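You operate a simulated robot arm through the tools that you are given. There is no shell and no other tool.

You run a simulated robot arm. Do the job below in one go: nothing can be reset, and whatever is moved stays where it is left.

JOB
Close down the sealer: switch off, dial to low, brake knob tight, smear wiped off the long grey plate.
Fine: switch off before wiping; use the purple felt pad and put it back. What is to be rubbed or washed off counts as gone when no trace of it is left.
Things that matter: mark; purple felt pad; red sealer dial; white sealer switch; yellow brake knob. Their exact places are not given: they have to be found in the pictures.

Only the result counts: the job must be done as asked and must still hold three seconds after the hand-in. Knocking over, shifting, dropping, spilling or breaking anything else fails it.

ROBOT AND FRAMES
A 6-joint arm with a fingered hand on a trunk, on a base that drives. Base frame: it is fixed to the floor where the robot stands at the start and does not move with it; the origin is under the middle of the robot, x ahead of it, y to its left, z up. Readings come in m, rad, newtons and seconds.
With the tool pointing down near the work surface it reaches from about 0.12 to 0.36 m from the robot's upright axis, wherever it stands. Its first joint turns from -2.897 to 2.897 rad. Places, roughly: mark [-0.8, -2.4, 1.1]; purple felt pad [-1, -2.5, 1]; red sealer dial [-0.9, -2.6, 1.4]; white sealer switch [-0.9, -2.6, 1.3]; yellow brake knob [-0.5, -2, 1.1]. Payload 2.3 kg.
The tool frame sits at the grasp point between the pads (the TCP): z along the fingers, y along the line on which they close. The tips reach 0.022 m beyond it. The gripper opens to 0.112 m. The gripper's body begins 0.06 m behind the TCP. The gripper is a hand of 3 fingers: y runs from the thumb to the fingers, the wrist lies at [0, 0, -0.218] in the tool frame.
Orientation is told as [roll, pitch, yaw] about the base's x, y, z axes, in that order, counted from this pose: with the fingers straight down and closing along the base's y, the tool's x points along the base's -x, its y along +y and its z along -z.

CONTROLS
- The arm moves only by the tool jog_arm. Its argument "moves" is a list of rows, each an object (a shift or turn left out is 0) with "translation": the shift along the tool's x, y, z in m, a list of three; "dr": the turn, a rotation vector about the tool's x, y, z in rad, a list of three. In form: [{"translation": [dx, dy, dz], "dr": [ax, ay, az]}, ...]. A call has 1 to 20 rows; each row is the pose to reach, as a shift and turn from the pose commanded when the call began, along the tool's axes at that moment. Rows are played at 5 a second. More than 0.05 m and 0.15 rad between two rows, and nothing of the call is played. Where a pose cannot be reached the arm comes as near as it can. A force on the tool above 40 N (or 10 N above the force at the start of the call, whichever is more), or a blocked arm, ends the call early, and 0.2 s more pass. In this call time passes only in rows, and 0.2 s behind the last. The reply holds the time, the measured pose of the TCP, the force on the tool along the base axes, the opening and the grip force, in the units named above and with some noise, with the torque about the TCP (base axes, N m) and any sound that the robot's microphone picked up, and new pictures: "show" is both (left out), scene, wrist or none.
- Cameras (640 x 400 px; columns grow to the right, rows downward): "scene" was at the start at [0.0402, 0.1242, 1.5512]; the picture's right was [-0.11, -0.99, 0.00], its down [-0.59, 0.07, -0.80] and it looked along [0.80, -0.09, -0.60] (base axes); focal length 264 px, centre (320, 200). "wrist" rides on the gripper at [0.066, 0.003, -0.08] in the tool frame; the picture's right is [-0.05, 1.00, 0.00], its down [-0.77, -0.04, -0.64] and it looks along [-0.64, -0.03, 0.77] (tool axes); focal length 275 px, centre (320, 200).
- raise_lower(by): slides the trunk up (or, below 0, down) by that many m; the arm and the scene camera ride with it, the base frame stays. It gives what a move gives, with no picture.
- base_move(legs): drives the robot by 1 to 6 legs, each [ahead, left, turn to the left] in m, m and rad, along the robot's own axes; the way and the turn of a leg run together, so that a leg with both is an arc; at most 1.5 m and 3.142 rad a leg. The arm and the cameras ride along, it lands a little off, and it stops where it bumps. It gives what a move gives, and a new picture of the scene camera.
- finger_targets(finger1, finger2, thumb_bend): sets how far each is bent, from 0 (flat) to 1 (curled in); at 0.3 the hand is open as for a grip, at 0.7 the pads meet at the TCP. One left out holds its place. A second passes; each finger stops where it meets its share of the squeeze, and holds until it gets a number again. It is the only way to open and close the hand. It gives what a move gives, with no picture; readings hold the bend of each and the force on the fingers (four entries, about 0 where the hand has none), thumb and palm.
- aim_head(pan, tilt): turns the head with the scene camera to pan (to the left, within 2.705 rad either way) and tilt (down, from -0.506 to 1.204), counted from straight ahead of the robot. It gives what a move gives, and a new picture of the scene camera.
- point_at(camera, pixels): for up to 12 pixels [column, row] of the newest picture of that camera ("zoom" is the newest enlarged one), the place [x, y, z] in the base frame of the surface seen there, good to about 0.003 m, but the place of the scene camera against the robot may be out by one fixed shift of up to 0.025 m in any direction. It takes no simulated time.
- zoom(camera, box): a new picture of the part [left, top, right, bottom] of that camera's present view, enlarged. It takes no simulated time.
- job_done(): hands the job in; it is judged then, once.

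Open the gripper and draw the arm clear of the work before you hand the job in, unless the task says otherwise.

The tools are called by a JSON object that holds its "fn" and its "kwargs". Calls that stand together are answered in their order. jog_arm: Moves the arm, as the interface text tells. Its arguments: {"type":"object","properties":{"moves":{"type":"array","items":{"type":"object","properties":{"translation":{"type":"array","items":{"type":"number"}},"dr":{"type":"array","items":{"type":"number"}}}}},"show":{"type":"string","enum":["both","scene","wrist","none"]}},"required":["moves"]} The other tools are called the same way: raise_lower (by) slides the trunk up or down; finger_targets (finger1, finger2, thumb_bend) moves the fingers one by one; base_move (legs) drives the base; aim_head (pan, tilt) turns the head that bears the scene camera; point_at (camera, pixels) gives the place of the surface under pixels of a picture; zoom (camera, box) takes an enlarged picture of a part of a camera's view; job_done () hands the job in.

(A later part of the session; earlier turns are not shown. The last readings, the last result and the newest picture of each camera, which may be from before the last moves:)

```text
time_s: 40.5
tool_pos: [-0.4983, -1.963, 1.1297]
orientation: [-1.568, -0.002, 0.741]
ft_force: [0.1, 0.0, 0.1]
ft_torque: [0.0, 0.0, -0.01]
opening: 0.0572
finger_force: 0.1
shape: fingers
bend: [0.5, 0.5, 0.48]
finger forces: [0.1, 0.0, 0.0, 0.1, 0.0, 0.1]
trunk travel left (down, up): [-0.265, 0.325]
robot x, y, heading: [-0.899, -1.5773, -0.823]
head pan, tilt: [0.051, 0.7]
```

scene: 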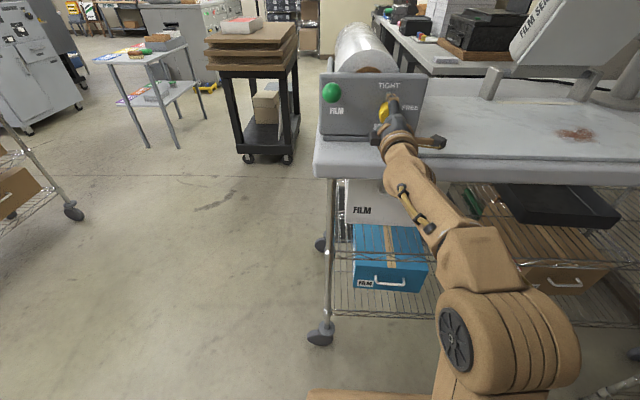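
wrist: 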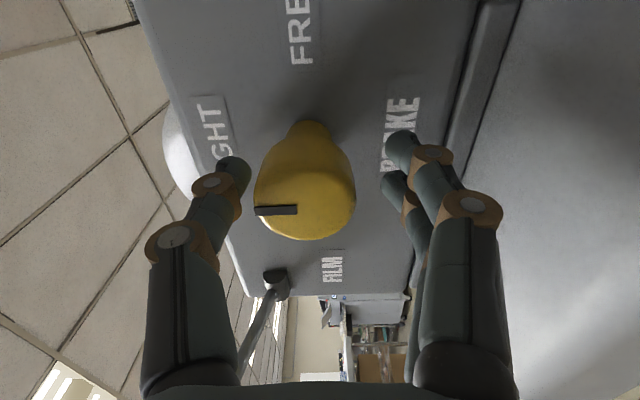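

Released and the pointer stayed. I draw straight back 9 cm and check the knob.

{"fn": "jog_arm", "kwargs": {"moves": [{"translation": [0, 0, -0.03]}, {"translation": [0, 0, -0.06]}, {"translation": [0, 0, -0.09]}]}}

{"fn": "zoom", "kwargs": {"camera": "wrist", "box": [180, 40, 440, 200]}}

{"fn": "zoom", "kwargs": {"camera": "scene", "box": [310, 65, 450, 155]}}

```text
time_s: 41.2
tool_pos: [-0.5597, -1.8948, 1.1298]
orientation: [-1.566, -0.001, 0.741]
ft_force: [-0.7, -0.1, 0.6]
ft_torque: [-0.02, 0.02, -0.02]
opening: 0.0575
finger_force: 0.1
shape: fingers
bend: [0.5, 0.5, 0.48]
finger forces: [0.1, 0.0, 0.0, 0.0, 0.0, 0.0]
trunk travel left (down, up): [-0.265, 0.325]
robot x, y, heading: [-0.9009, -1.5809, -0.824]
head pan, tilt: [0.051, 0.7]
```

scene: 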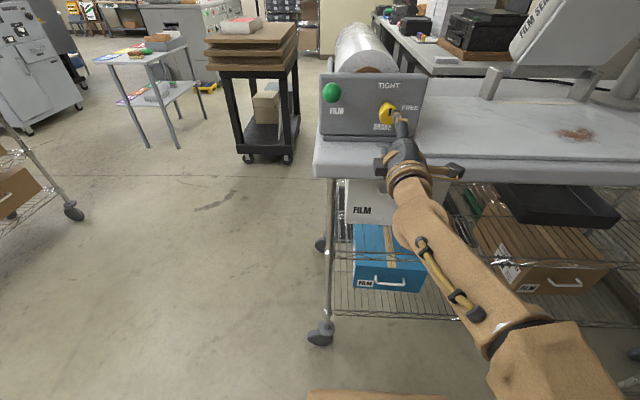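
wrist: 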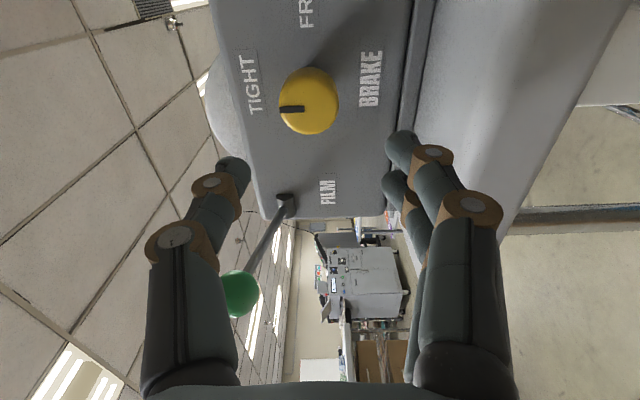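

```text
2.46 times, centred on (310, 120) of wrist
```

zoom: 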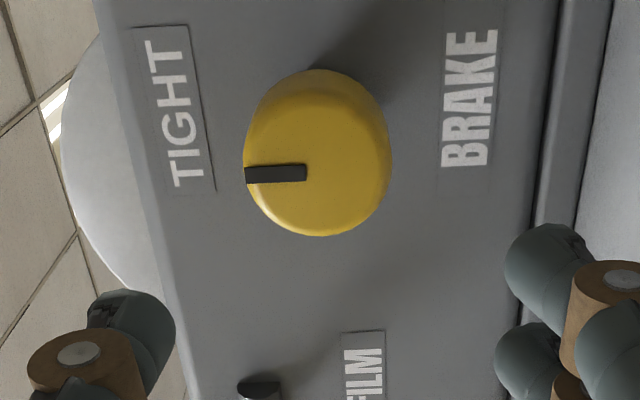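

```text
4.44 times, centred on (380, 110) of scene
```

zoom: 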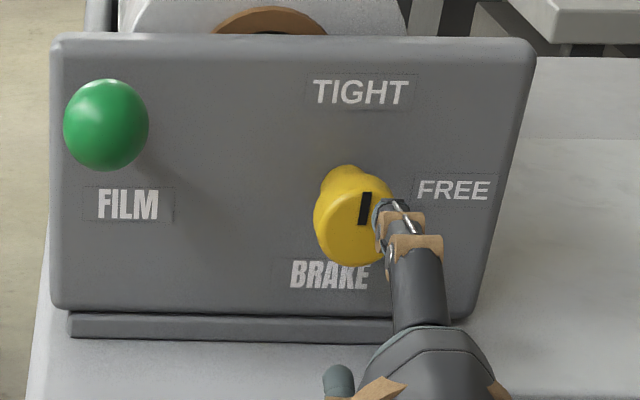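

The pointer looks aligned with TIGHT; I check its angle numerically from its end points.

{"fn": "point_at", "kwargs": {"camera": "wrist", "pixels": [[283, 110], [301, 109], [250, 83], [307, 10], [370, 78]]}}

```text
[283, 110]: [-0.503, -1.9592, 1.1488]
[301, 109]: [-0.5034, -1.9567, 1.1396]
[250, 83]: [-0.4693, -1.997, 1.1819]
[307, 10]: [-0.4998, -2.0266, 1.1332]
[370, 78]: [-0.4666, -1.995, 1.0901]
```

Pointer is within about 5–9° of straight up by this measure; I zoom in further to measure it more exactly.

{"fn": "zoom", "kwargs": {"camera": "wrist", "box": [265, 60, 345, 140]}}

```text
5.00 times, centred on (305, 100) of wrist
```

zoom: 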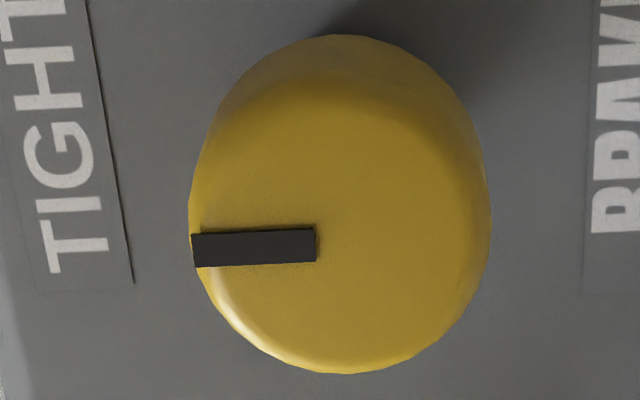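

Geometry says the pointer lies along the tool's y, i.e. vertical within ~1° — the knob is at TIGHT. Next the panel: I raise the trunk back and look toward it.

{"fn": "raise_lower", "kwargs": {"by": 0.21}}

{"fn": "aim_head", "kwargs": {"pan": -0.55, "tilt": 0.45}}

```text
time_s: 43.5
tool_pos: [-0.5597, -1.8951, 1.3382]
orientation: [-1.569, -0.002, 0.742]
ft_force: [0.6, 0.1, -0.5]
ft_torque: [0.01, 0.03, -0.02]
opening: 0.0574
finger_force: 0.1
shape: fingers
bend: [0.5, 0.5, 0.48]
finger forces: [0.0, 0.1, 0.1, 0.0, 0.0, 0.1]
trunk travel left (down, up): [-0.475, 0.115]
robot x, y, heading: [-0.9014, -1.5788, -0.821]
head pan, tilt: [0.051, 0.7]
```

```text
time_s: 44.5
tool_pos: [-0.559, -1.8952, 1.3391]
orientation: [-1.567, -0.002, 0.742]
ft_force: [-1.1, 0.4, 0.2]
ft_torque: [-0.02, 0.02, -0.02]
opening: 0.0574
finger_force: 0.1
shape: fingers
bend: [0.5, 0.5, 0.48]
finger forces: [0.0, 0.0, 0.1, 0.0, 0.0, 0.0]
trunk travel left (down, up): [-0.475, 0.115]
robot x, y, heading: [-0.8979, -1.5803, -0.822]
head pan, tilt: [-0.55, 0.45]
```

scene: 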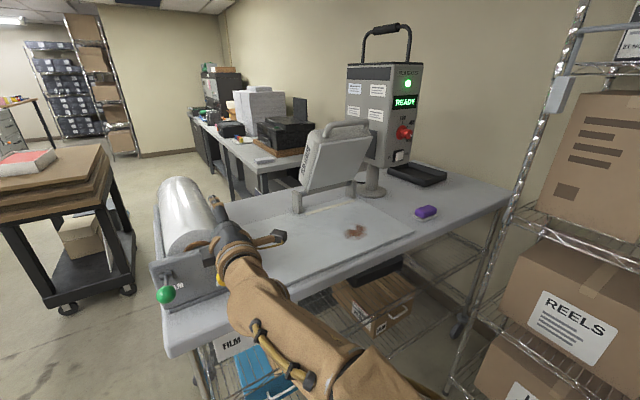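

I measure the lid, panel edges, shelf front and dial in this picture to choose a standing place.

{"fn": "point_at", "kwargs": {"camera": "scene", "pixels": [[366, 128], [370, 145], [306, 185], [350, 185], [404, 133], [399, 156], [417, 140], [391, 150], [326, 140], [372, 192], [440, 178], [426, 211]]}}

{"fn": "zoom", "kwargs": {"camera": "scene", "box": [340, 60, 440, 170]}}

```text
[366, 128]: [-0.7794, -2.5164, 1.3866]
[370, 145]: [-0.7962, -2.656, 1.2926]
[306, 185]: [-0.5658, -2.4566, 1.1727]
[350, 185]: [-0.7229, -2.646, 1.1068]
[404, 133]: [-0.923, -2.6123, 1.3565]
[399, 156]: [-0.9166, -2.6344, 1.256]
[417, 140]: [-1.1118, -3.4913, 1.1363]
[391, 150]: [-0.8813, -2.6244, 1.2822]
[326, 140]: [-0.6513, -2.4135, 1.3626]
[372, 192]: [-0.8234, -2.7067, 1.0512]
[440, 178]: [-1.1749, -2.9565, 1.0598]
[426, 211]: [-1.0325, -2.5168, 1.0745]
```

```text
3.64 times, centred on (390, 115) of scene
```

zoom: 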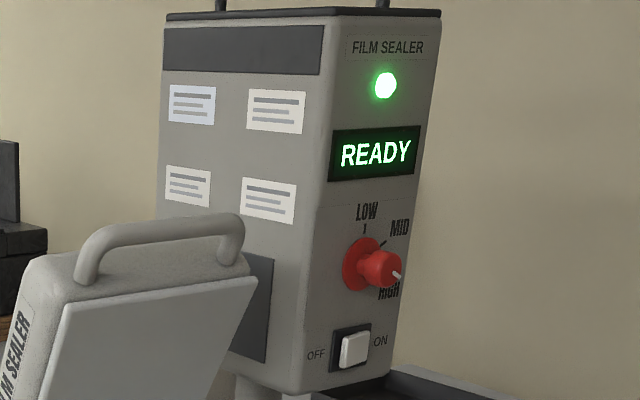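

The dial is at s≈2.45, t≈1.287, z≈1.36; lid edge ends near s≈2.30 and shelf front is at s≈2.65. I drive right 0.58 m and ahead 0.11 m, staying clear of both.

{"fn": "base_move", "kwargs": {"legs": [[0.0, -0.58, 0], [0.1, 0, 0]]}}

{"fn": "aim_head", "kwargs": {"pan": -0.1, "tilt": 0.4}}

```text
time_s: 48.6
tool_pos: [-0.9157, -2.3648, 1.3384]
orientation: [-1.565, 0.0, 0.748]
ft_force: [0.1, -0.5, 0.6]
ft_torque: [-0.01, -0.02, -0.01]
opening: 0.057
finger_force: 0.2
shape: fingers
bend: [0.5, 0.5, 0.48]
finger forces: [0.0, 0.0, 0.0, 0.0, 0.0, 0.0]
trunk travel left (down, up): [-0.475, 0.115]
robot x, y, heading: [-1.2563, -2.0506, -0.819]
head pan, tilt: [-0.55, 0.45]
```

scene: 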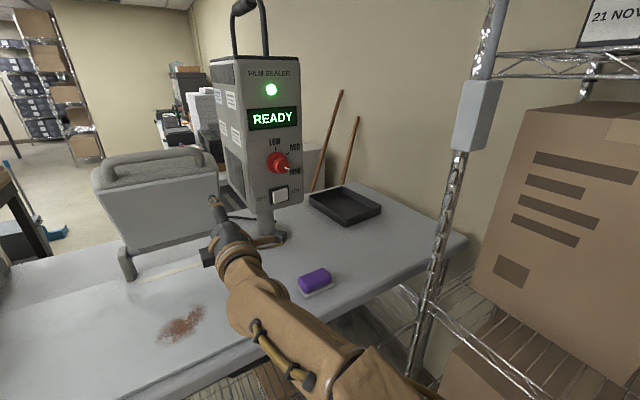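

```text
time_s: 49.5
tool_pos: [-0.9163, -2.3646, 1.3386]
orientation: [-1.567, -0.001, 0.746]
ft_force: [-0.1, 0.4, -0.7]
ft_torque: [-0.01, 0.03, -0.01]
opening: 0.0573
finger_force: 0.0
shape: fingers
bend: [0.5, 0.5, 0.48]
finger forces: [0.1, 0.0, 0.1, 0.1, 0.0, 0.1]
trunk travel left (down, up): [-0.475, 0.115]
robot x, y, heading: [-1.2572, -2.0488, -0.817]
head pan, tilt: [-0.099, 0.4]
```

scene: 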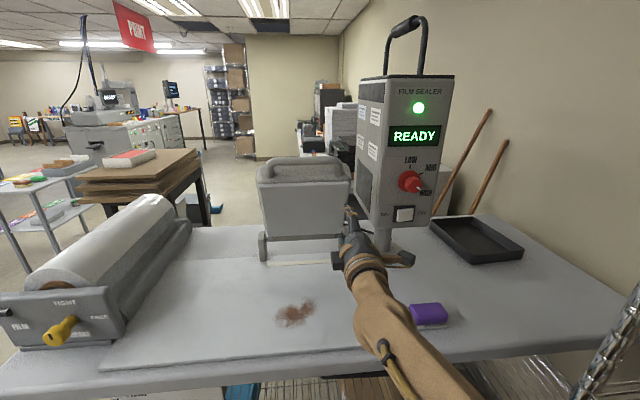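

I'm in front of the panel. Zooming to read dial and switch.

{"fn": "zoom", "kwargs": {"camera": "scene", "box": [365, 140, 455, 235]}}

{"fn": "point_at", "kwargs": {"camera": "scene", "pixels": [[410, 182], [404, 214], [380, 214], [425, 214], [411, 160], [430, 165], [426, 192], [413, 184], [418, 107], [350, 190], [445, 200]]}}

```text
4.21 times, centred on (410, 188) of scene
```

zoom: 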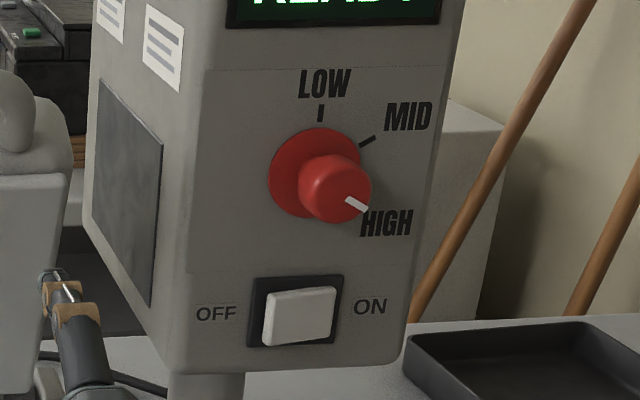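

```text
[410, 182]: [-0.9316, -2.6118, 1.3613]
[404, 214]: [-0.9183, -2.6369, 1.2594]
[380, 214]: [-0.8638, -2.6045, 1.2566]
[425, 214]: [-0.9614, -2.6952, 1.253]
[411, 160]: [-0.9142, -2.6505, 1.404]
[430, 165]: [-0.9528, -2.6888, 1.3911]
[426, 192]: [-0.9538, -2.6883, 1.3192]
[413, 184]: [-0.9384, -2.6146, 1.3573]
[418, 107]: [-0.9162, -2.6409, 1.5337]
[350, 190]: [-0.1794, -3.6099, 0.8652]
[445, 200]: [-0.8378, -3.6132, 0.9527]
```

Pointer is at HIGH (≈120° clockwise); LOW is at 12 o'clock, so a ~120° counter-clockwise turn is needed. I move the hand right in front of the dial while pre-rolling it +2.09 rad.

{"fn": "jog_arm", "kwargs": {"moves": [{"translation": [0.012, -0.001, 0], "dr": [0, 0, 0.1396]}, {"translation": [0.024, -0.003, 0], "dr": [0, 0, 0.2792]}, {"translation": [0.036, -0.004, 0], "dr": [0, 0, 0.4188]}, {"translation": [0.048, -0.005, 0], "dr": [0, 0, 0.5584]}, {"translation": [0.06, -0.007, 0], "dr": [0, 0, 0.698]}, {"translation": [0.072, -0.008, 0], "dr": [0, 0, 0.8376]}, {"translation": [0.084, -0.009, 0], "dr": [0, 0, 0.9772]}, {"translation": [0.096, -0.011, 0], "dr": [0, 0, 1.1168]}, {"translation": [0.108, -0.012, 0], "dr": [0, 0, 1.2564]}, {"translation": [0.12, -0.013, 0], "dr": [0, 0, 1.396]}, {"translation": [0.132, -0.015, 0], "dr": [0, 0, 1.5356]}, {"translation": [0.144, -0.016, 0], "dr": [0, 0, 1.6752]}, {"translation": [0.156, -0.017, 0], "dr": [0, 0, 1.8148]}, {"translation": [0.168, -0.019, 0], "dr": [0, 0, 1.9544]}, {"translation": [0.18, -0.02, 0], "dr": [0, 0, 2.0944]}]}}

```text
time_s: 52.7
tool_pos: [-1.0481, -2.4883, 1.3592]
orientation: [1.564, -1.044, -2.387]
ft_force: [-0.2, 0.0, 0.5]
ft_torque: [0.04, 0.0, 0.02]
opening: 0.0575
finger_force: 0.1
shape: fingers
bend: [0.5, 0.5, 0.48]
finger forces: [0.1, 0.0, 0.0, 0.0, 0.0, 0.0]
out of reach, approached as far as the arm can: row 3, 4, 5, 6, 7, 8, 9, 10, 11
trunk travel left (down, up): [-0.475, 0.115]
robot x, y, heading: [-1.2586, -2.0499, -0.821]
head pan, tilt: [-0.099, 0.4]
```

scene: 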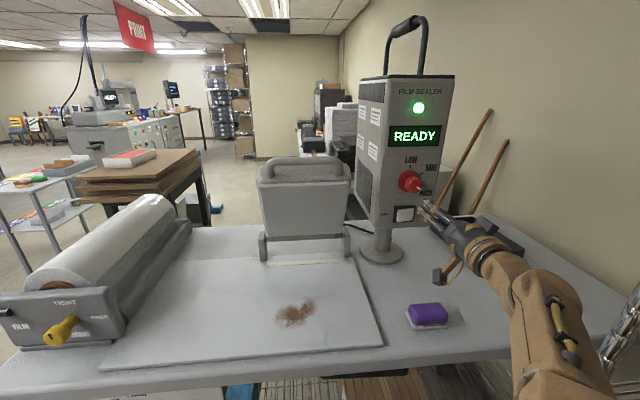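
wrist: 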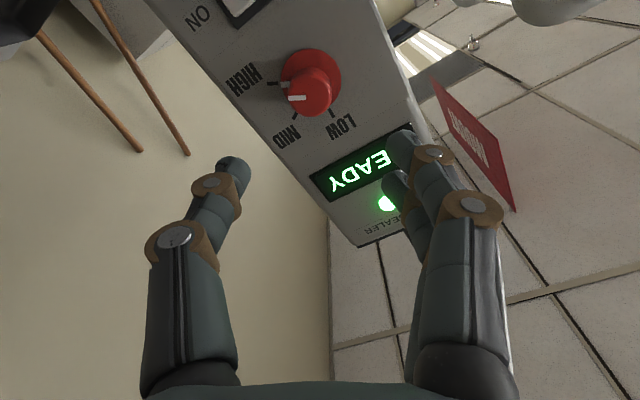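

Hand is in front of the dial with the desired roll; the wrist view shows the dial at (312,90), pointer on HIGH. I measure it.

{"fn": "point_at", "kwargs": {"camera": "wrist", "pixels": [[310, 95], [290, 98], [303, 97], [340, 65], [285, 135], [340, 125], [245, 80], [275, 84], [240, 10], [325, 90], [310, 112], [355, 170]]}}

{"fn": "zoom", "kwargs": {"camera": "wrist", "box": [190, 0, 390, 170]}}

```text
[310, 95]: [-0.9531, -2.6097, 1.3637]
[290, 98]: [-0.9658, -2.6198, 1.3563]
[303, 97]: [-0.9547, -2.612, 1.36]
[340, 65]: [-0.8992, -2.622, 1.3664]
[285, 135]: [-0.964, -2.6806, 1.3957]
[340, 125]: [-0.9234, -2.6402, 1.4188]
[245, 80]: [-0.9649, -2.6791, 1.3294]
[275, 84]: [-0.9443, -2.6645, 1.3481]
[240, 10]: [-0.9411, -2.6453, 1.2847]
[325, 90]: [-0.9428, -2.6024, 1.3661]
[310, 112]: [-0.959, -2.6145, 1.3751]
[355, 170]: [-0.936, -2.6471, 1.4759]
```

```text
2.35 times, centred on (290, 85) of wrist
```

zoom: 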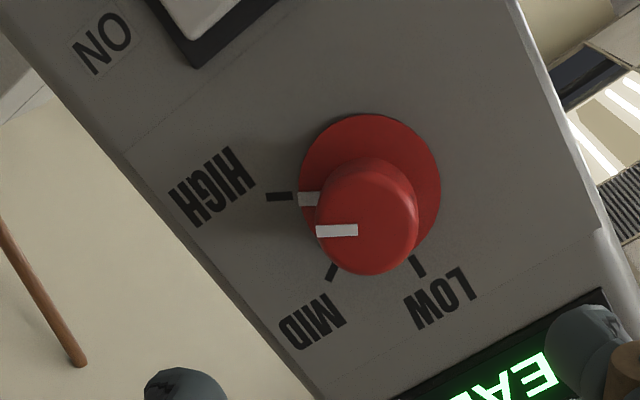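

Wrist measurements put the dial centre at s≈2.473, z≈1.363, cap front t≈1.265, panel t≈1.308. I drive ahead 8 cm so the final approach is well within reach.

{"fn": "base_move", "kwargs": {"legs": [[0.08, 0, 0]]}}

{"fn": "jog_arm", "kwargs": {"moves": [{"translation": [0, 0, 0]}], "show": "wrist"}}

```text
time_s: 53.7
tool_pos: [-0.9919, -2.5482, 1.3577]
orientation: [1.561, -1.045, -2.386]
ft_force: [-0.1, -0.6, -0.7]
ft_torque: [0.02, -0.02, 0.04]
opening: 0.0576
finger_force: 0.1
shape: fingers
bend: [0.5, 0.5, 0.48]
finger forces: [0.0, 0.1, 0.1, 0.0, 0.1, 0.0]
trunk travel left (down, up): [-0.475, 0.115]
robot x, y, heading: [-1.1992, -2.1106, -0.825]
head pan, tilt: [-0.099, 0.4]
```

scene: 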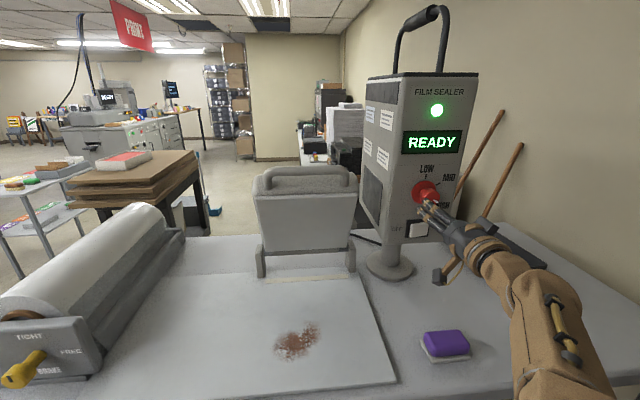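

```text
time_s: 54.1
tool_pos: [-0.9923, -2.547, 1.3583]
orientation: [1.562, -1.044, -2.388]
ft_force: [-0.2, -0.2, 0.1]
ft_torque: [0.05, 0.01, 0.01]
opening: 0.0578
finger_force: 0.0
shape: fingers
bend: [0.5, 0.5, 0.48]
finger forces: [0.0, 0.0, 0.0, 0.0, 0.1, 0.0]
trunk travel left (down, up): [-0.475, 0.115]
robot x, y, heading: [-1.2028, -2.1113, -0.817]
head pan, tilt: [-0.099, 0.4]
```

wrist: 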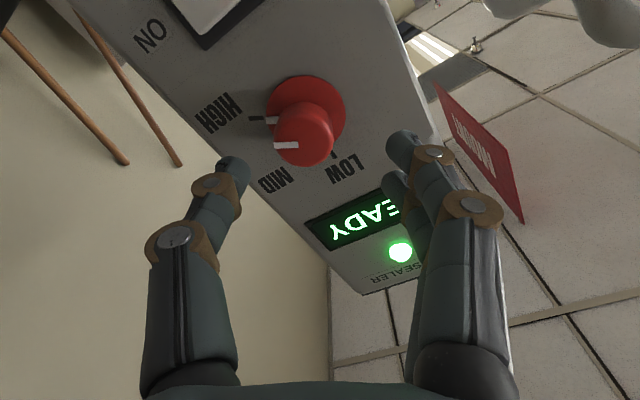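

Re-measuring the dial cap from here.

{"fn": "point_at", "kwargs": {"camera": "wrist", "pixels": [[305, 143], [285, 145], [325, 143], [305, 158], [305, 125], [277, 182], [345, 168], [215, 115], [255, 119], [332, 152]]}}

{"fn": "zoom", "kwargs": {"camera": "wrist", "box": [190, 50, 390, 200]}}

```text
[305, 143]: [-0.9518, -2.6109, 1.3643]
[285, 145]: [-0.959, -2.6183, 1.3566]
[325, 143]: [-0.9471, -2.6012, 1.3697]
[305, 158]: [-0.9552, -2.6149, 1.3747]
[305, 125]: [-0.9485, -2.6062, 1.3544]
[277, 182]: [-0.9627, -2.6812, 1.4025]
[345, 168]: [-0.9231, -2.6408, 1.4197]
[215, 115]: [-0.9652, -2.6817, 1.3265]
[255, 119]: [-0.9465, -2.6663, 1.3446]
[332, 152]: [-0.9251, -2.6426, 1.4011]
```

```text
2.67 times, centred on (290, 125) of wrist
```

zoom: 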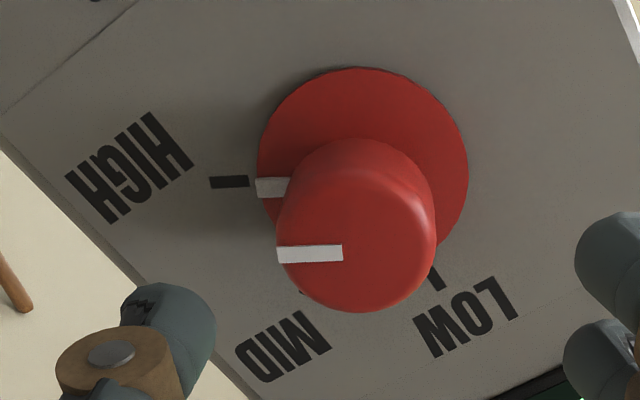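

Consistent: dial centre s 2.473, t 1.267, z 1.364, cap about 37 mm wide. I open the hand a bit more and move onto the cap.

{"fn": "finger_targets", "kwargs": {"finger1": 0.43, "finger2": 0.43, "thumb_bend": 0.43}}

{"fn": "jog_arm", "kwargs": {"moves": [{"translation": [-0.0116, -0.009, 0.015]}, {"translation": [-0.0116, -0.009, 0.045]}, {"translation": [-0.0116, -0.009, 0.076]}]}}

```text
time_s: 55.1
tool_pos: [-0.9924, -2.5464, 1.3586]
orientation: [1.562, -1.044, -2.387]
ft_force: [0.1, 0.1, 1.0]
ft_torque: [-0.03, 0.0, 0.03]
opening: 0.0745
finger_force: 0.1
shape: fingers
bend: [0.43, 0.43, 0.43]
finger forces: [0.0, 0.0, 0.0, 0.1, 0.0, 0.0]
trunk travel left (down, up): [-0.475, 0.115]
robot x, y, heading: [-1.2008, -2.1064, -0.815]
head pan, tilt: [-0.099, 0.4]
```

```text
time_s: 55.9
tool_pos: [-0.9498, -2.6133, 1.361]
orientation: [1.561, -1.045, -2.383]
ft_force: [-0.5, -1.0, -0.3]
ft_torque: [-0.01, 0.01, 0.02]
opening: 0.0744
finger_force: 0.0
shape: fingers
bend: [0.43, 0.43, 0.43]
finger forces: [0.1, 0.0, 0.0, 0.0, 0.0, 0.0]
trunk travel left (down, up): [-0.475, 0.115]
robot x, y, heading: [-1.204, -2.1082, -0.824]
head pan, tilt: [-0.099, 0.4]
```

scene: 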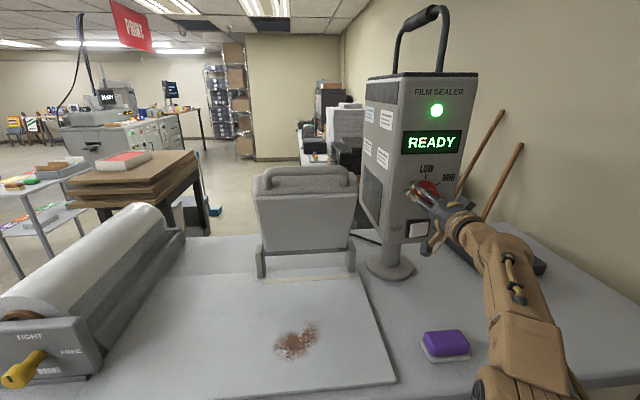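
wrist: 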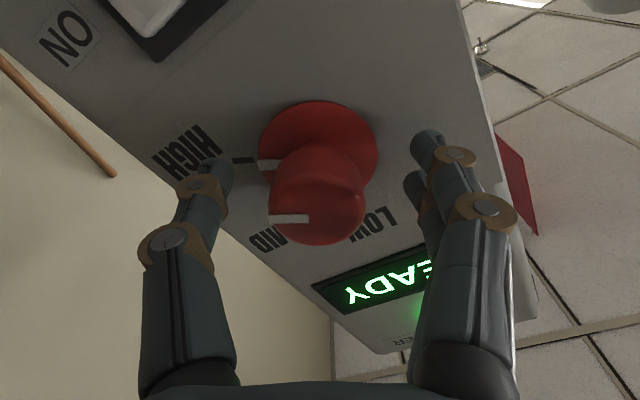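

The cap is between the pads. I close the hand.

{"fn": "finger_targets", "kwargs": {"finger1": 0.7, "finger2": 0.7, "thumb_bend": 0.7}}

{"fn": "jog_arm", "kwargs": {"moves": [{"dr": [0, 0, -0.13]}, {"dr": [0, 0, -0.26]}, {"dr": [0, 0, -0.39]}]}}

```text
time_s: 56.9
tool_pos: [-0.9513, -2.6134, 1.3622]
orientation: [1.56, -1.046, -2.385]
ft_force: [1.2, -3.5, -2.2]
ft_torque: [0.07, 0.03, -0.09]
opening: 0.0258
finger_force: 11.2
shape: fingers
bend: [0.64, 0.61, 0.63]
finger forces: [4.3, 5.8, 0.0, 0.0, 12.6, 0.1]
trunk travel left (down, up): [-0.475, 0.115]
robot x, y, heading: [-1.2016, -2.1123, -0.817]
head pan, tilt: [-0.099, 0.4]
```

```text
time_s: 57.7
tool_pos: [-0.9502, -2.6151, 1.3608]
orientation: [1.524, -1.438, -2.346]
ft_force: [-1.5, -2.5, -6.6]
ft_torque: [0.12, 0.06, -0.1]
opening: 0.0263
finger_force: 12.0
shape: fingers
bend: [0.64, 0.62, 0.63]
finger forces: [5.0, 5.1, 0.0, 0.0, 13.5, 0.0]
trunk travel left (down, up): [-0.475, 0.115]
robot x, y, heading: [-1.1991, -2.1117, -0.819]
head pan, tilt: [-0.099, 0.4]
```

scene: 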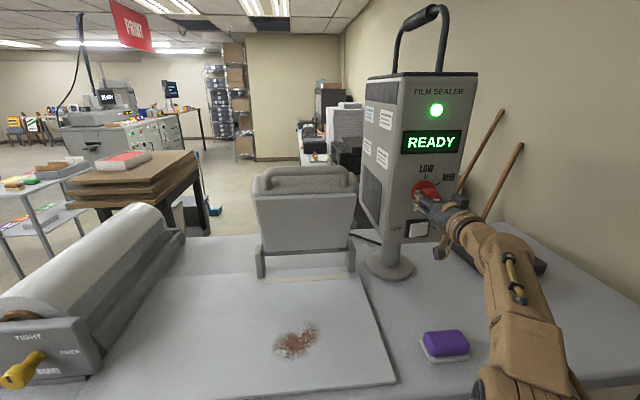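
wrist: 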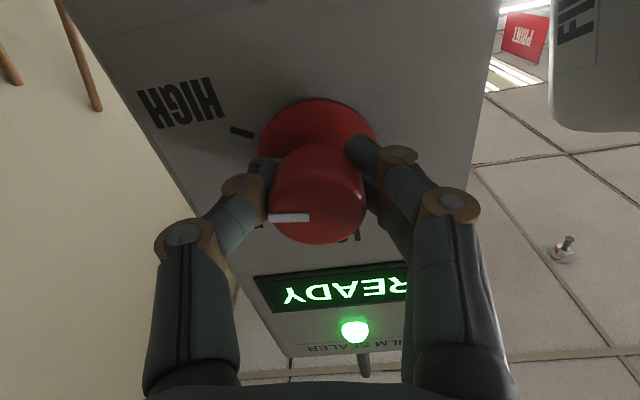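

The dial turns with the hand. I continue the remaining 1.70 rad.

{"fn": "jog_arm", "kwargs": {"moves": [{"dr": [0, 0, -0.131]}, {"dr": [0, 0, -0.262]}, {"dr": [0, 0, -0.393]}, {"dr": [0, 0, -0.524]}, {"dr": [0, 0, -0.655]}, {"dr": [0, 0, -0.786]}, {"dr": [0, 0, -0.917]}]}}

```text
time_s: 59.3
tool_pos: [-0.953, -2.6163, 1.3616]
orientation: [-1.563, -0.791, 0.743]
ft_force: [-4.8, -9.5, -6.0]
ft_torque: [0.01, 0.0, -0.21]
opening: 0.0265
finger_force: 13.4
shape: fingers
bend: [0.63, 0.62, 0.63]
finger forces: [6.6, 6.0, 0.0, 0.0, 13.7, 0.0]
trunk travel left (down, up): [-0.475, 0.115]
robot x, y, heading: [-1.2023, -2.1087, -0.817]
head pan, tilt: [-0.099, 0.4]
```

scene: 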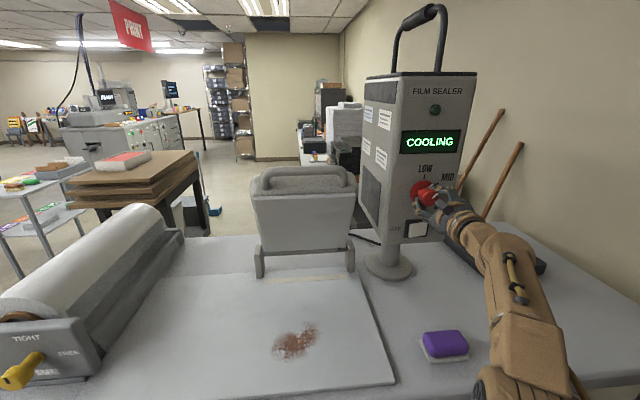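
wrist: 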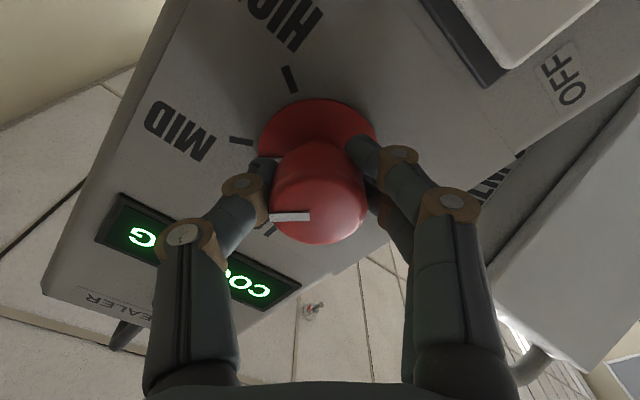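

The display changed to COOLING, the dial past MID. I turn the last 0.787 rad to LOW.

{"fn": "jog_arm", "kwargs": {"moves": [{"dr": [0, 0, -0.131]}, {"dr": [0, 0, -0.262]}, {"dr": [0, 0, -0.393]}, {"dr": [0, 0, -0.524]}, {"dr": [0, 0, -0.655]}, {"dr": [0, 0, -0.787]}]}}

{"fn": "zoom", "kwargs": {"camera": "wrist", "box": [150, 80, 450, 260]}}

```text
time_s: 60.7
tool_pos: [-0.9546, -2.6169, 1.3614]
orientation: [-1.568, -0.005, 0.748]
ft_force: [-6.4, -16.1, 7.8]
ft_torque: [-0.11, -0.17, -0.24]
opening: 0.0271
finger_force: 14.2
shape: fingers
bend: [0.63, 0.62, 0.63]
finger forces: [6.8, 5.0, 0.1, 0.0, 16.2, 0.0]
trunk travel left (down, up): [-0.475, 0.115]
robot x, y, heading: [-1.2078, -2.1107, -0.814]
head pan, tilt: [-0.099, 0.4]
```

scene: 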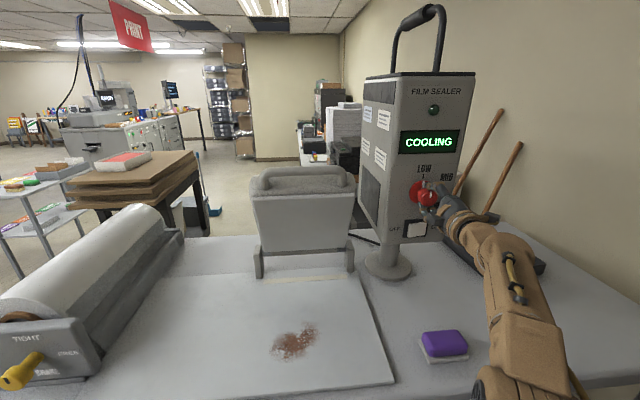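
wrist: 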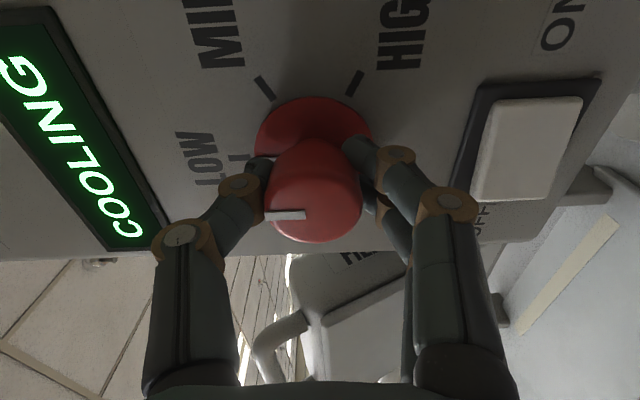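

```text
2.13 times, centred on (300, 170) of wrist
```

zoom: 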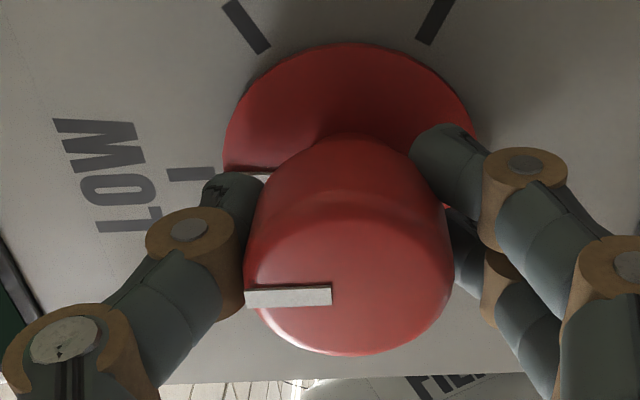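

The flange line sits right at the LOW tick. I release and draw back.

{"fn": "finger_targets", "kwargs": {"finger1": 0.45, "finger2": 0.45, "thumb_bend": 0.45}}

{"fn": "jog_arm", "kwargs": {"moves": [{"translation": [0, 0, -0.03]}, {"translation": [0, 0, -0.06]}, {"translation": [0, 0, -0.08]}]}}

{"fn": "zoom", "kwargs": {"camera": "wrist", "box": [180, 20, 440, 200]}}

```text
time_s: 61.7
tool_pos: [-0.9517, -2.6127, 1.3626]
orientation: [-1.567, -0.002, 0.749]
ft_force: [0.3, 1.2, 0.4]
ft_torque: [0.03, -0.02, -0.01]
opening: 0.0688
finger_force: 0.0
shape: fingers
bend: [0.45, 0.45, 0.45]
finger forces: [0.0, 0.0, 0.1, 0.0, 0.1, 0.1]
trunk travel left (down, up): [-0.475, 0.115]
robot x, y, heading: [-1.2016, -2.1102, -0.822]
head pan, tilt: [-0.099, 0.4]
```

```text
time_s: 62.5
tool_pos: [-1.0071, -2.5523, 1.3637]
orientation: [-1.567, -0.002, 0.747]
ft_force: [0.5, 0.0, -0.2]
ft_torque: [0.06, 0.01, -0.02]
opening: 0.0687
finger_force: 0.0
shape: fingers
bend: [0.45, 0.45, 0.45]
finger forces: [0.0, 0.0, 0.1, 0.0, 0.0, 0.0]
trunk travel left (down, up): [-0.475, 0.115]
robot x, y, heading: [-1.2016, -2.1119, -0.817]
head pan, tilt: [-0.099, 0.4]
```

scene: 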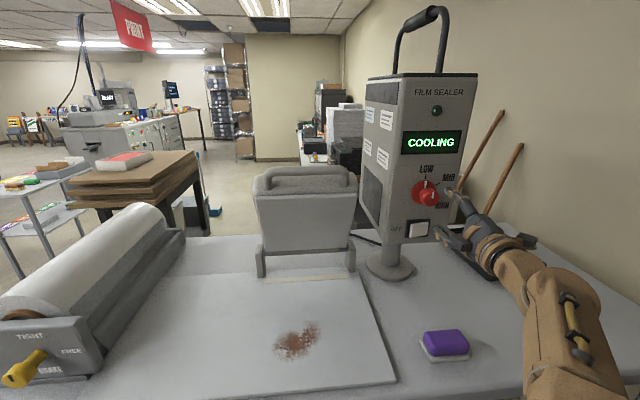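
wrist: 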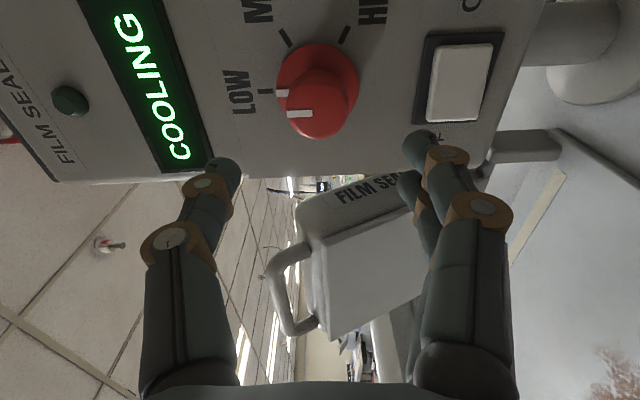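

```text
2.22 times, centred on (310, 110) of wrist
```

zoom: 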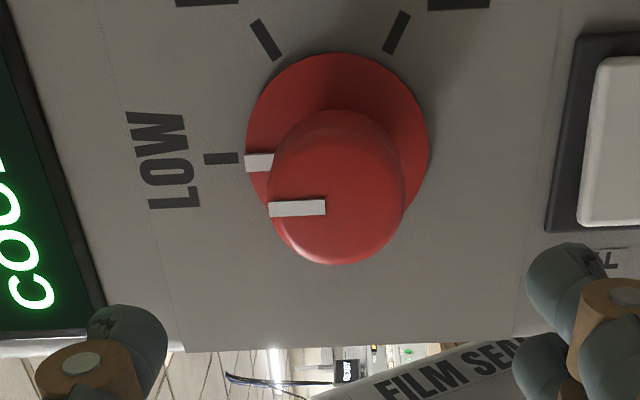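

Dial is exactly at LOW. Now the switch at wrist (460,80); I zoom and measure it.

{"fn": "zoom", "kwargs": {"camera": "wrist", "box": [390, 0, 530, 150]}}

{"fn": "point_at", "kwargs": {"camera": "wrist", "pixels": [[460, 50], [460, 65], [460, 80], [460, 95], [460, 110], [435, 80], [485, 80], [440, 30], [430, 110], [500, 40], [400, 100], [440, 135]]}}

```text
2.67 times, centred on (460, 75) of wrist
```

zoom: 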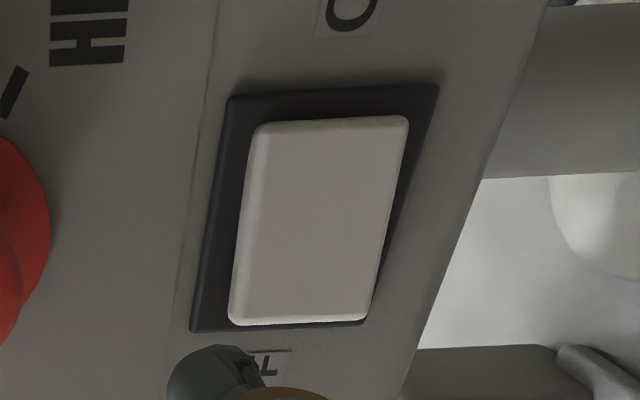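

```text
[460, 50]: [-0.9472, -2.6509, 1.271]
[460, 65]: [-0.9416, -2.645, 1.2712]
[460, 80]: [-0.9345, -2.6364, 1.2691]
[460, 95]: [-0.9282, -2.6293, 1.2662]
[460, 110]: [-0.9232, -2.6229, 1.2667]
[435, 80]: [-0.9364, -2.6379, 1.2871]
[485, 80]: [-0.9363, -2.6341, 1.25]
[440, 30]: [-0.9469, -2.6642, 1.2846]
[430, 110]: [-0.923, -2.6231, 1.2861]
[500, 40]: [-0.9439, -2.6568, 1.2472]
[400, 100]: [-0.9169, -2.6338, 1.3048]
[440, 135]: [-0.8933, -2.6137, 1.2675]
```

The rocker's left (OFF) edge stands proud (t≈1.294 vs 1.299 right), spanning s 2.452–2.503, z≈1.267. I close the hand to make a pushing tip and lower the trunk by 0.095 m.

{"fn": "finger_targets", "kwargs": {"finger1": 0.7, "finger2": 0.7, "thumb_bend": 0.7}}

{"fn": "raise_lower", "kwargs": {"by": -0.095}}

{"fn": "jog_arm", "kwargs": {"moves": [{"translation": [-0.001, 0, 0.01], "dr": [0, 0, 0.1309]}, {"translation": [-0.002, 0, 0.02], "dr": [0, 0, 0.2618]}, {"translation": [-0.004, 0, 0.03], "dr": [0, 0, 0.3927]}, {"translation": [-0.005, 0, 0.03], "dr": [0, 0, 0.5236]}, {"translation": [-0.006, 0, 0.03], "dr": [0, 0, 0.6545]}, {"translation": [-0.007, 0, 0.03], "dr": [0, 0, 0.7854]}, {"translation": [-0.008, 0, 0.03], "dr": [0, 0, 0.9163]}, {"translation": [-0.009, 0, 0.03], "dr": [0, 0, 1.0472]}, {"translation": [-0.011, 0, 0.03], "dr": [0, 0, 1.1781]}, {"translation": [-0.012, 0, 0.03], "dr": [0, 0, 1.309]}, {"translation": [-0.013, 0, 0.03], "dr": [0, 0, 1.4399]}, {"translation": [-0.015, 0, 0.03], "dr": [0, 0, 1.5708]}]}}

```text
time_s: 63.5
tool_pos: [-1.006, -2.5539, 1.3632]
orientation: [-1.566, -0.003, 0.748]
ft_force: [-0.2, -0.1, -0.4]
ft_torque: [-0.01, 0.0, -0.01]
opening: 0.0029
finger_force: 0.0
shape: fingers
bend: [0.7, 0.7, 0.7]
finger forces: [0.0, 0.1, 0.0, 0.0, 0.0, 0.0]
trunk travel left (down, up): [-0.475, 0.115]
robot x, y, heading: [-1.2025, -2.1107, -0.824]
head pan, tilt: [-0.099, 0.4]
```

```text
time_s: 64.8
tool_pos: [-1.0072, -2.5532, 1.2679]
orientation: [-1.566, -0.001, 0.747]
ft_force: [-0.4, 0.1, -0.1]
ft_torque: [0.02, 0.01, -0.01]
opening: 0.0027
finger_force: 0.2
shape: fingers
bend: [0.7, 0.7, 0.7]
finger forces: [0.1, 0.0, 0.0, 0.1, 0.1, 0.1]
trunk travel left (down, up): [-0.38, 0.21]
robot x, y, heading: [-1.1992, -2.1092, -0.813]
head pan, tilt: [-0.099, 0.4]
```

```text
time_s: 67.4
tool_pos: [-0.9746, -2.5649, 1.2691]
orientation: [0.694, -1.565, -1.519]
ft_force: [-0.8, -1.4, 0.2]
ft_torque: [0.0, -0.03, -0.02]
opening: 0.0026
finger_force: 0.1
shape: fingers
bend: [0.7, 0.7, 0.7]
finger forces: [0.1, 0.0, 0.0, 0.0, 0.0, 0.0]
trunk travel left (down, up): [-0.38, 0.21]
robot x, y, heading: [-1.205, -2.1118, -0.822]
head pan, tilt: [-0.099, 0.4]
```

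scene: 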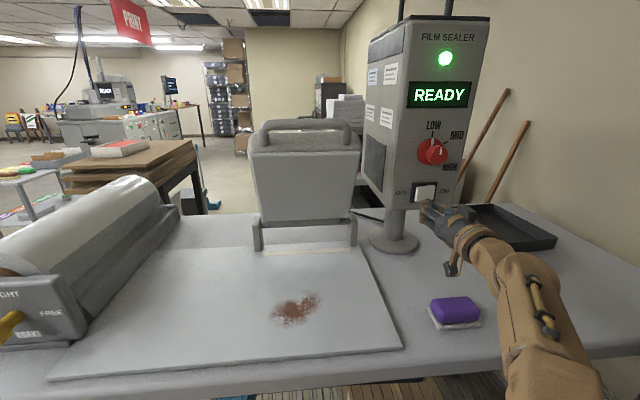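
wrist: 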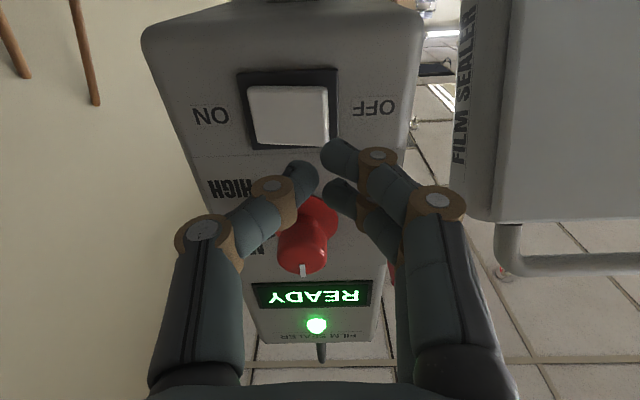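

The pinched tips are below/before the switch. I measure the tip places against the rocker.

{"fn": "point_at", "kwargs": {"camera": "wrist", "pixels": [[335, 150], [330, 155], [330, 187], [305, 170], [300, 180], [310, 190], [320, 105], [300, 110], [260, 110], [325, 130], [380, 107]]}}

{"fn": "zoom", "kwargs": {"camera": "wrist", "box": [230, 60, 430, 230]}}

```text
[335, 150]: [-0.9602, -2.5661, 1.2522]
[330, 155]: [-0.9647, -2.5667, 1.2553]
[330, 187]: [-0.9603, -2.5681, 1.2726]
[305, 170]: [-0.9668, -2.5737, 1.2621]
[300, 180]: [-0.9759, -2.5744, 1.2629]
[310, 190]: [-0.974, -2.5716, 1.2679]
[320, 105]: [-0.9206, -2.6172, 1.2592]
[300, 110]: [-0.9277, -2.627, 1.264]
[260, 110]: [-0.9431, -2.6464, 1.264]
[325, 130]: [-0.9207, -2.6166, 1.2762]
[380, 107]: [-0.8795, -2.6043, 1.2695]
```

```text
2.35 times, centred on (330, 145) of wrist
```

zoom: 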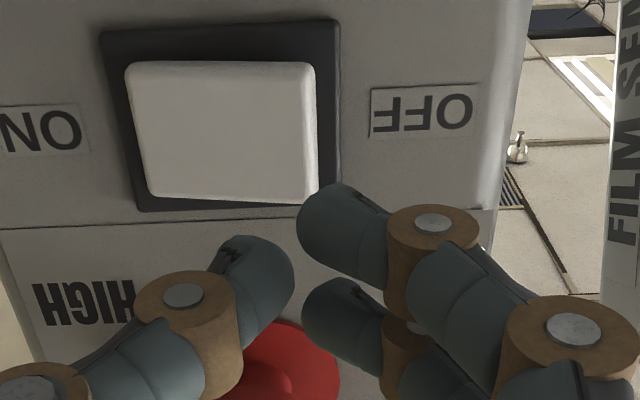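

Fingers sit at s≈2.449 and thumb at s≈2.463, both left of the rocker's centre (2.477). I push forward in small steps, watching for force or a click.

{"fn": "jog_arm", "kwargs": {"moves": [{"translation": [0, 0, 0.025]}, {"translation": [0, 0, 0.045]}, {"translation": [0, 0, 0.052]}, {"translation": [0, 0, 0.056]}, {"translation": [0, 0, 0.06]}]}}

```text
time_s: 68.6
tool_pos: [-0.9338, -2.6064, 1.2699]
orientation: [0.613, -1.568, -1.437]
ft_force: [-3.2, 4.4, -2.0]
ft_torque: [0.02, 0.05, -0.05]
opening: 0.001
finger_force: 2.5
shape: fingers
bend: [0.7, 0.7, 0.71]
finger forces: [0.0, 0.0, 0.0, 0.0, 5.2, 0.0]
trunk travel left (down, up): [-0.38, 0.21]
robot x, y, heading: [-1.2014, -2.1116, -0.818]
head pan, tilt: [-0.099, 0.4]
```

scene: 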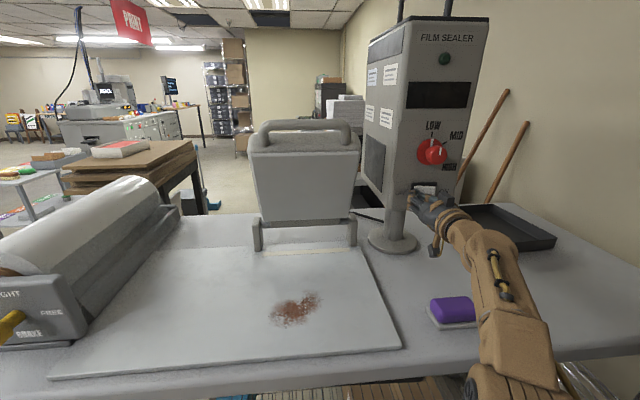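
wrist: 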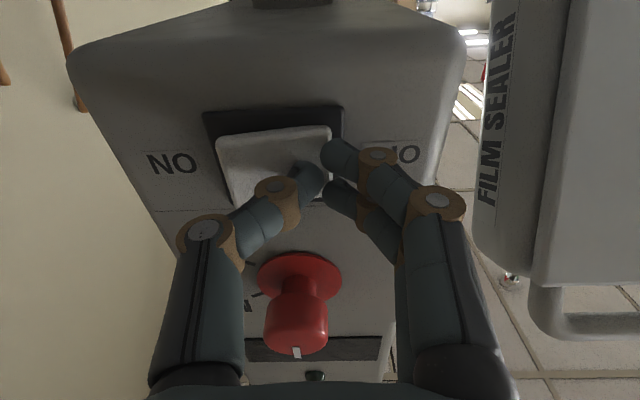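

The display went dark: the switch flipped. I push 3 mm more to make sure it's fully seated, then draw back 7 cm.

{"fn": "jog_arm", "kwargs": {"moves": [{"translation": [0, 0, 0.002]}, {"translation": [0, 0, 0.003]}, {"translation": [0, 0, -0.03]}, {"translation": [0, 0, -0.07]}]}}

{"fn": "zoom", "kwargs": {"camera": "scene", "box": [370, 30, 500, 220]}}

```text
time_s: 69.6
tool_pos: [-0.9829, -2.5557, 1.2691]
orientation: [0.225, -1.568, -1.045]
ft_force: [0.0, -1.1, 1.0]
ft_torque: [-0.03, -0.02, -0.03]
opening: 0.0021
finger_force: 0.0
shape: fingers
bend: [0.7, 0.7, 0.7]
finger forces: [0.0, 0.0, 0.0, 0.0, 0.1, 0.0]
trunk travel left (down, up): [-0.38, 0.21]
robot x, y, heading: [-1.1996, -2.1163, -0.818]
head pan, tilt: [-0.099, 0.4]
```

scene: 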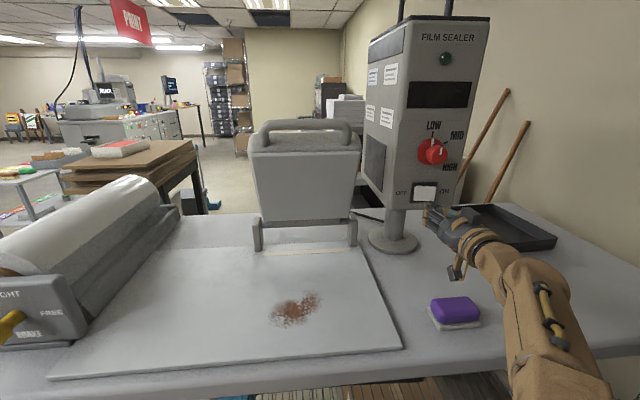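
wrist: 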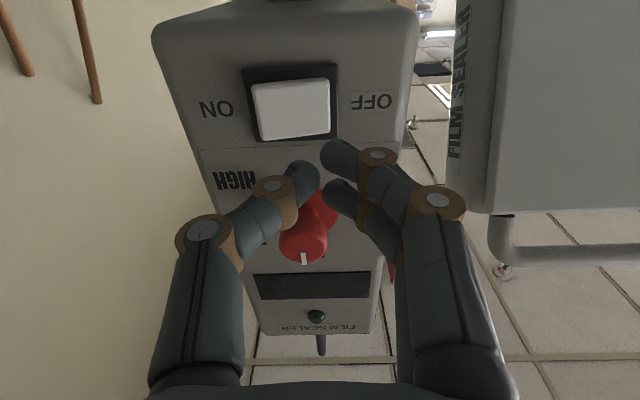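

```text
2.11 times, centred on (435, 125) of scene
```

zoom: 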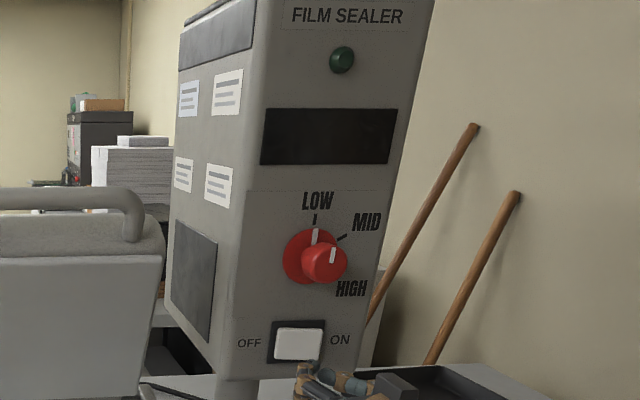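

Sealer is off (dark display) and dial on LOW. Next the pad: I raise the trunk fully so the hand can swing down freely, then swing the fingers downward about the wrist.

{"fn": "raise_lower", "kwargs": {"by": 0.2}}

{"fn": "jog_arm", "kwargs": {"moves": [{"translation": [0.0285, 0, -0.0019], "dr": [0, 0.1309, 0]}, {"translation": [0.0564, 0, -0.0074], "dr": [0, 0.2618, 0]}, {"translation": [0.0834, 0, -0.0166], "dr": [0, 0.3927, 0]}, {"translation": [0.109, 0, -0.0292], "dr": [0, 0.5236, 0]}, {"translation": [0.1327, 0, -0.045], "dr": [0, 0.6545, 0]}, {"translation": [0.1541, 0, -0.0639], "dr": [0, 0.7854, 0]}, {"translation": [0.173, 0, -0.0853], "dr": [0, 0.9163, 0]}, {"translation": [0.1888, 0, -0.109], "dr": [0, 1.0472, 0]}, {"translation": [0.2014, 0, -0.1346], "dr": [0, 1.1781, 0]}, {"translation": [0.2106, 0, -0.1616], "dr": [0, 1.309, 0]}, {"translation": [0.2161, 0, -0.1896], "dr": [0, 1.4399, 0]}, {"translation": [0.218, 0, -0.218], "dr": [0, 1.5708, 0]}]}}

```text
time_s: 71.8
tool_pos: [-0.9817, -2.5564, 1.4694]
orientation: [0.338, -1.567, -1.159]
ft_force: [-0.3, 0.3, -0.3]
ft_torque: [-0.01, -0.01, 0.02]
opening: 0.0023
finger_force: 0.0
shape: fingers
bend: [0.7, 0.7, 0.7]
finger forces: [0.0, 0.0, 0.0, 0.0, 0.0, 0.0]
trunk travel left (down, up): [-0.58, 0.01]
robot x, y, heading: [-1.2034, -2.1094, -0.813]
head pan, tilt: [-0.099, 0.4]
```

```text
time_s: 74.4
tool_pos: [-1.1309, -2.3972, 1.2513]
orientation: [0.001, 0.007, -0.822]
ft_force: [-0.1, -0.5, -0.1]
ft_torque: [-0.02, -0.03, -0.01]
opening: 0.0023
finger_force: 0.0
shape: fingers
bend: [0.7, 0.7, 0.7]
finger forces: [0.1, 0.1, 0.0, 0.1, 0.0, 0.1]
trunk travel left (down, up): [-0.58, 0.01]
robot x, y, heading: [-1.2021, -2.113, -0.816]
head pan, tilt: [-0.099, 0.4]
```

scene: 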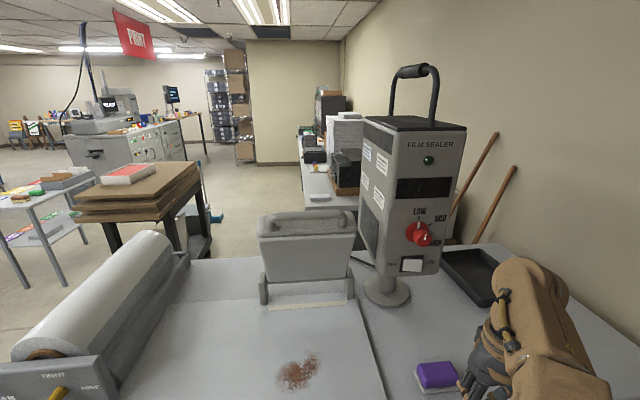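
wrist: 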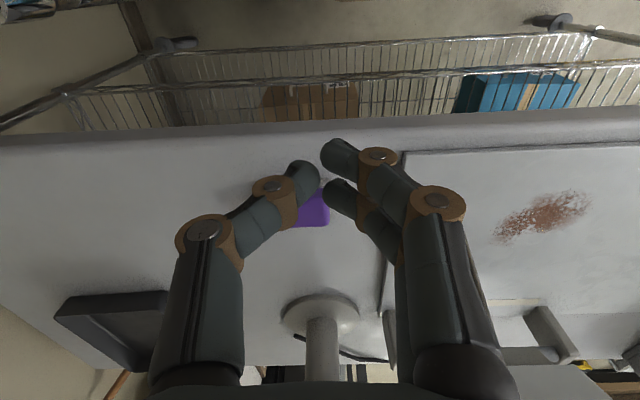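

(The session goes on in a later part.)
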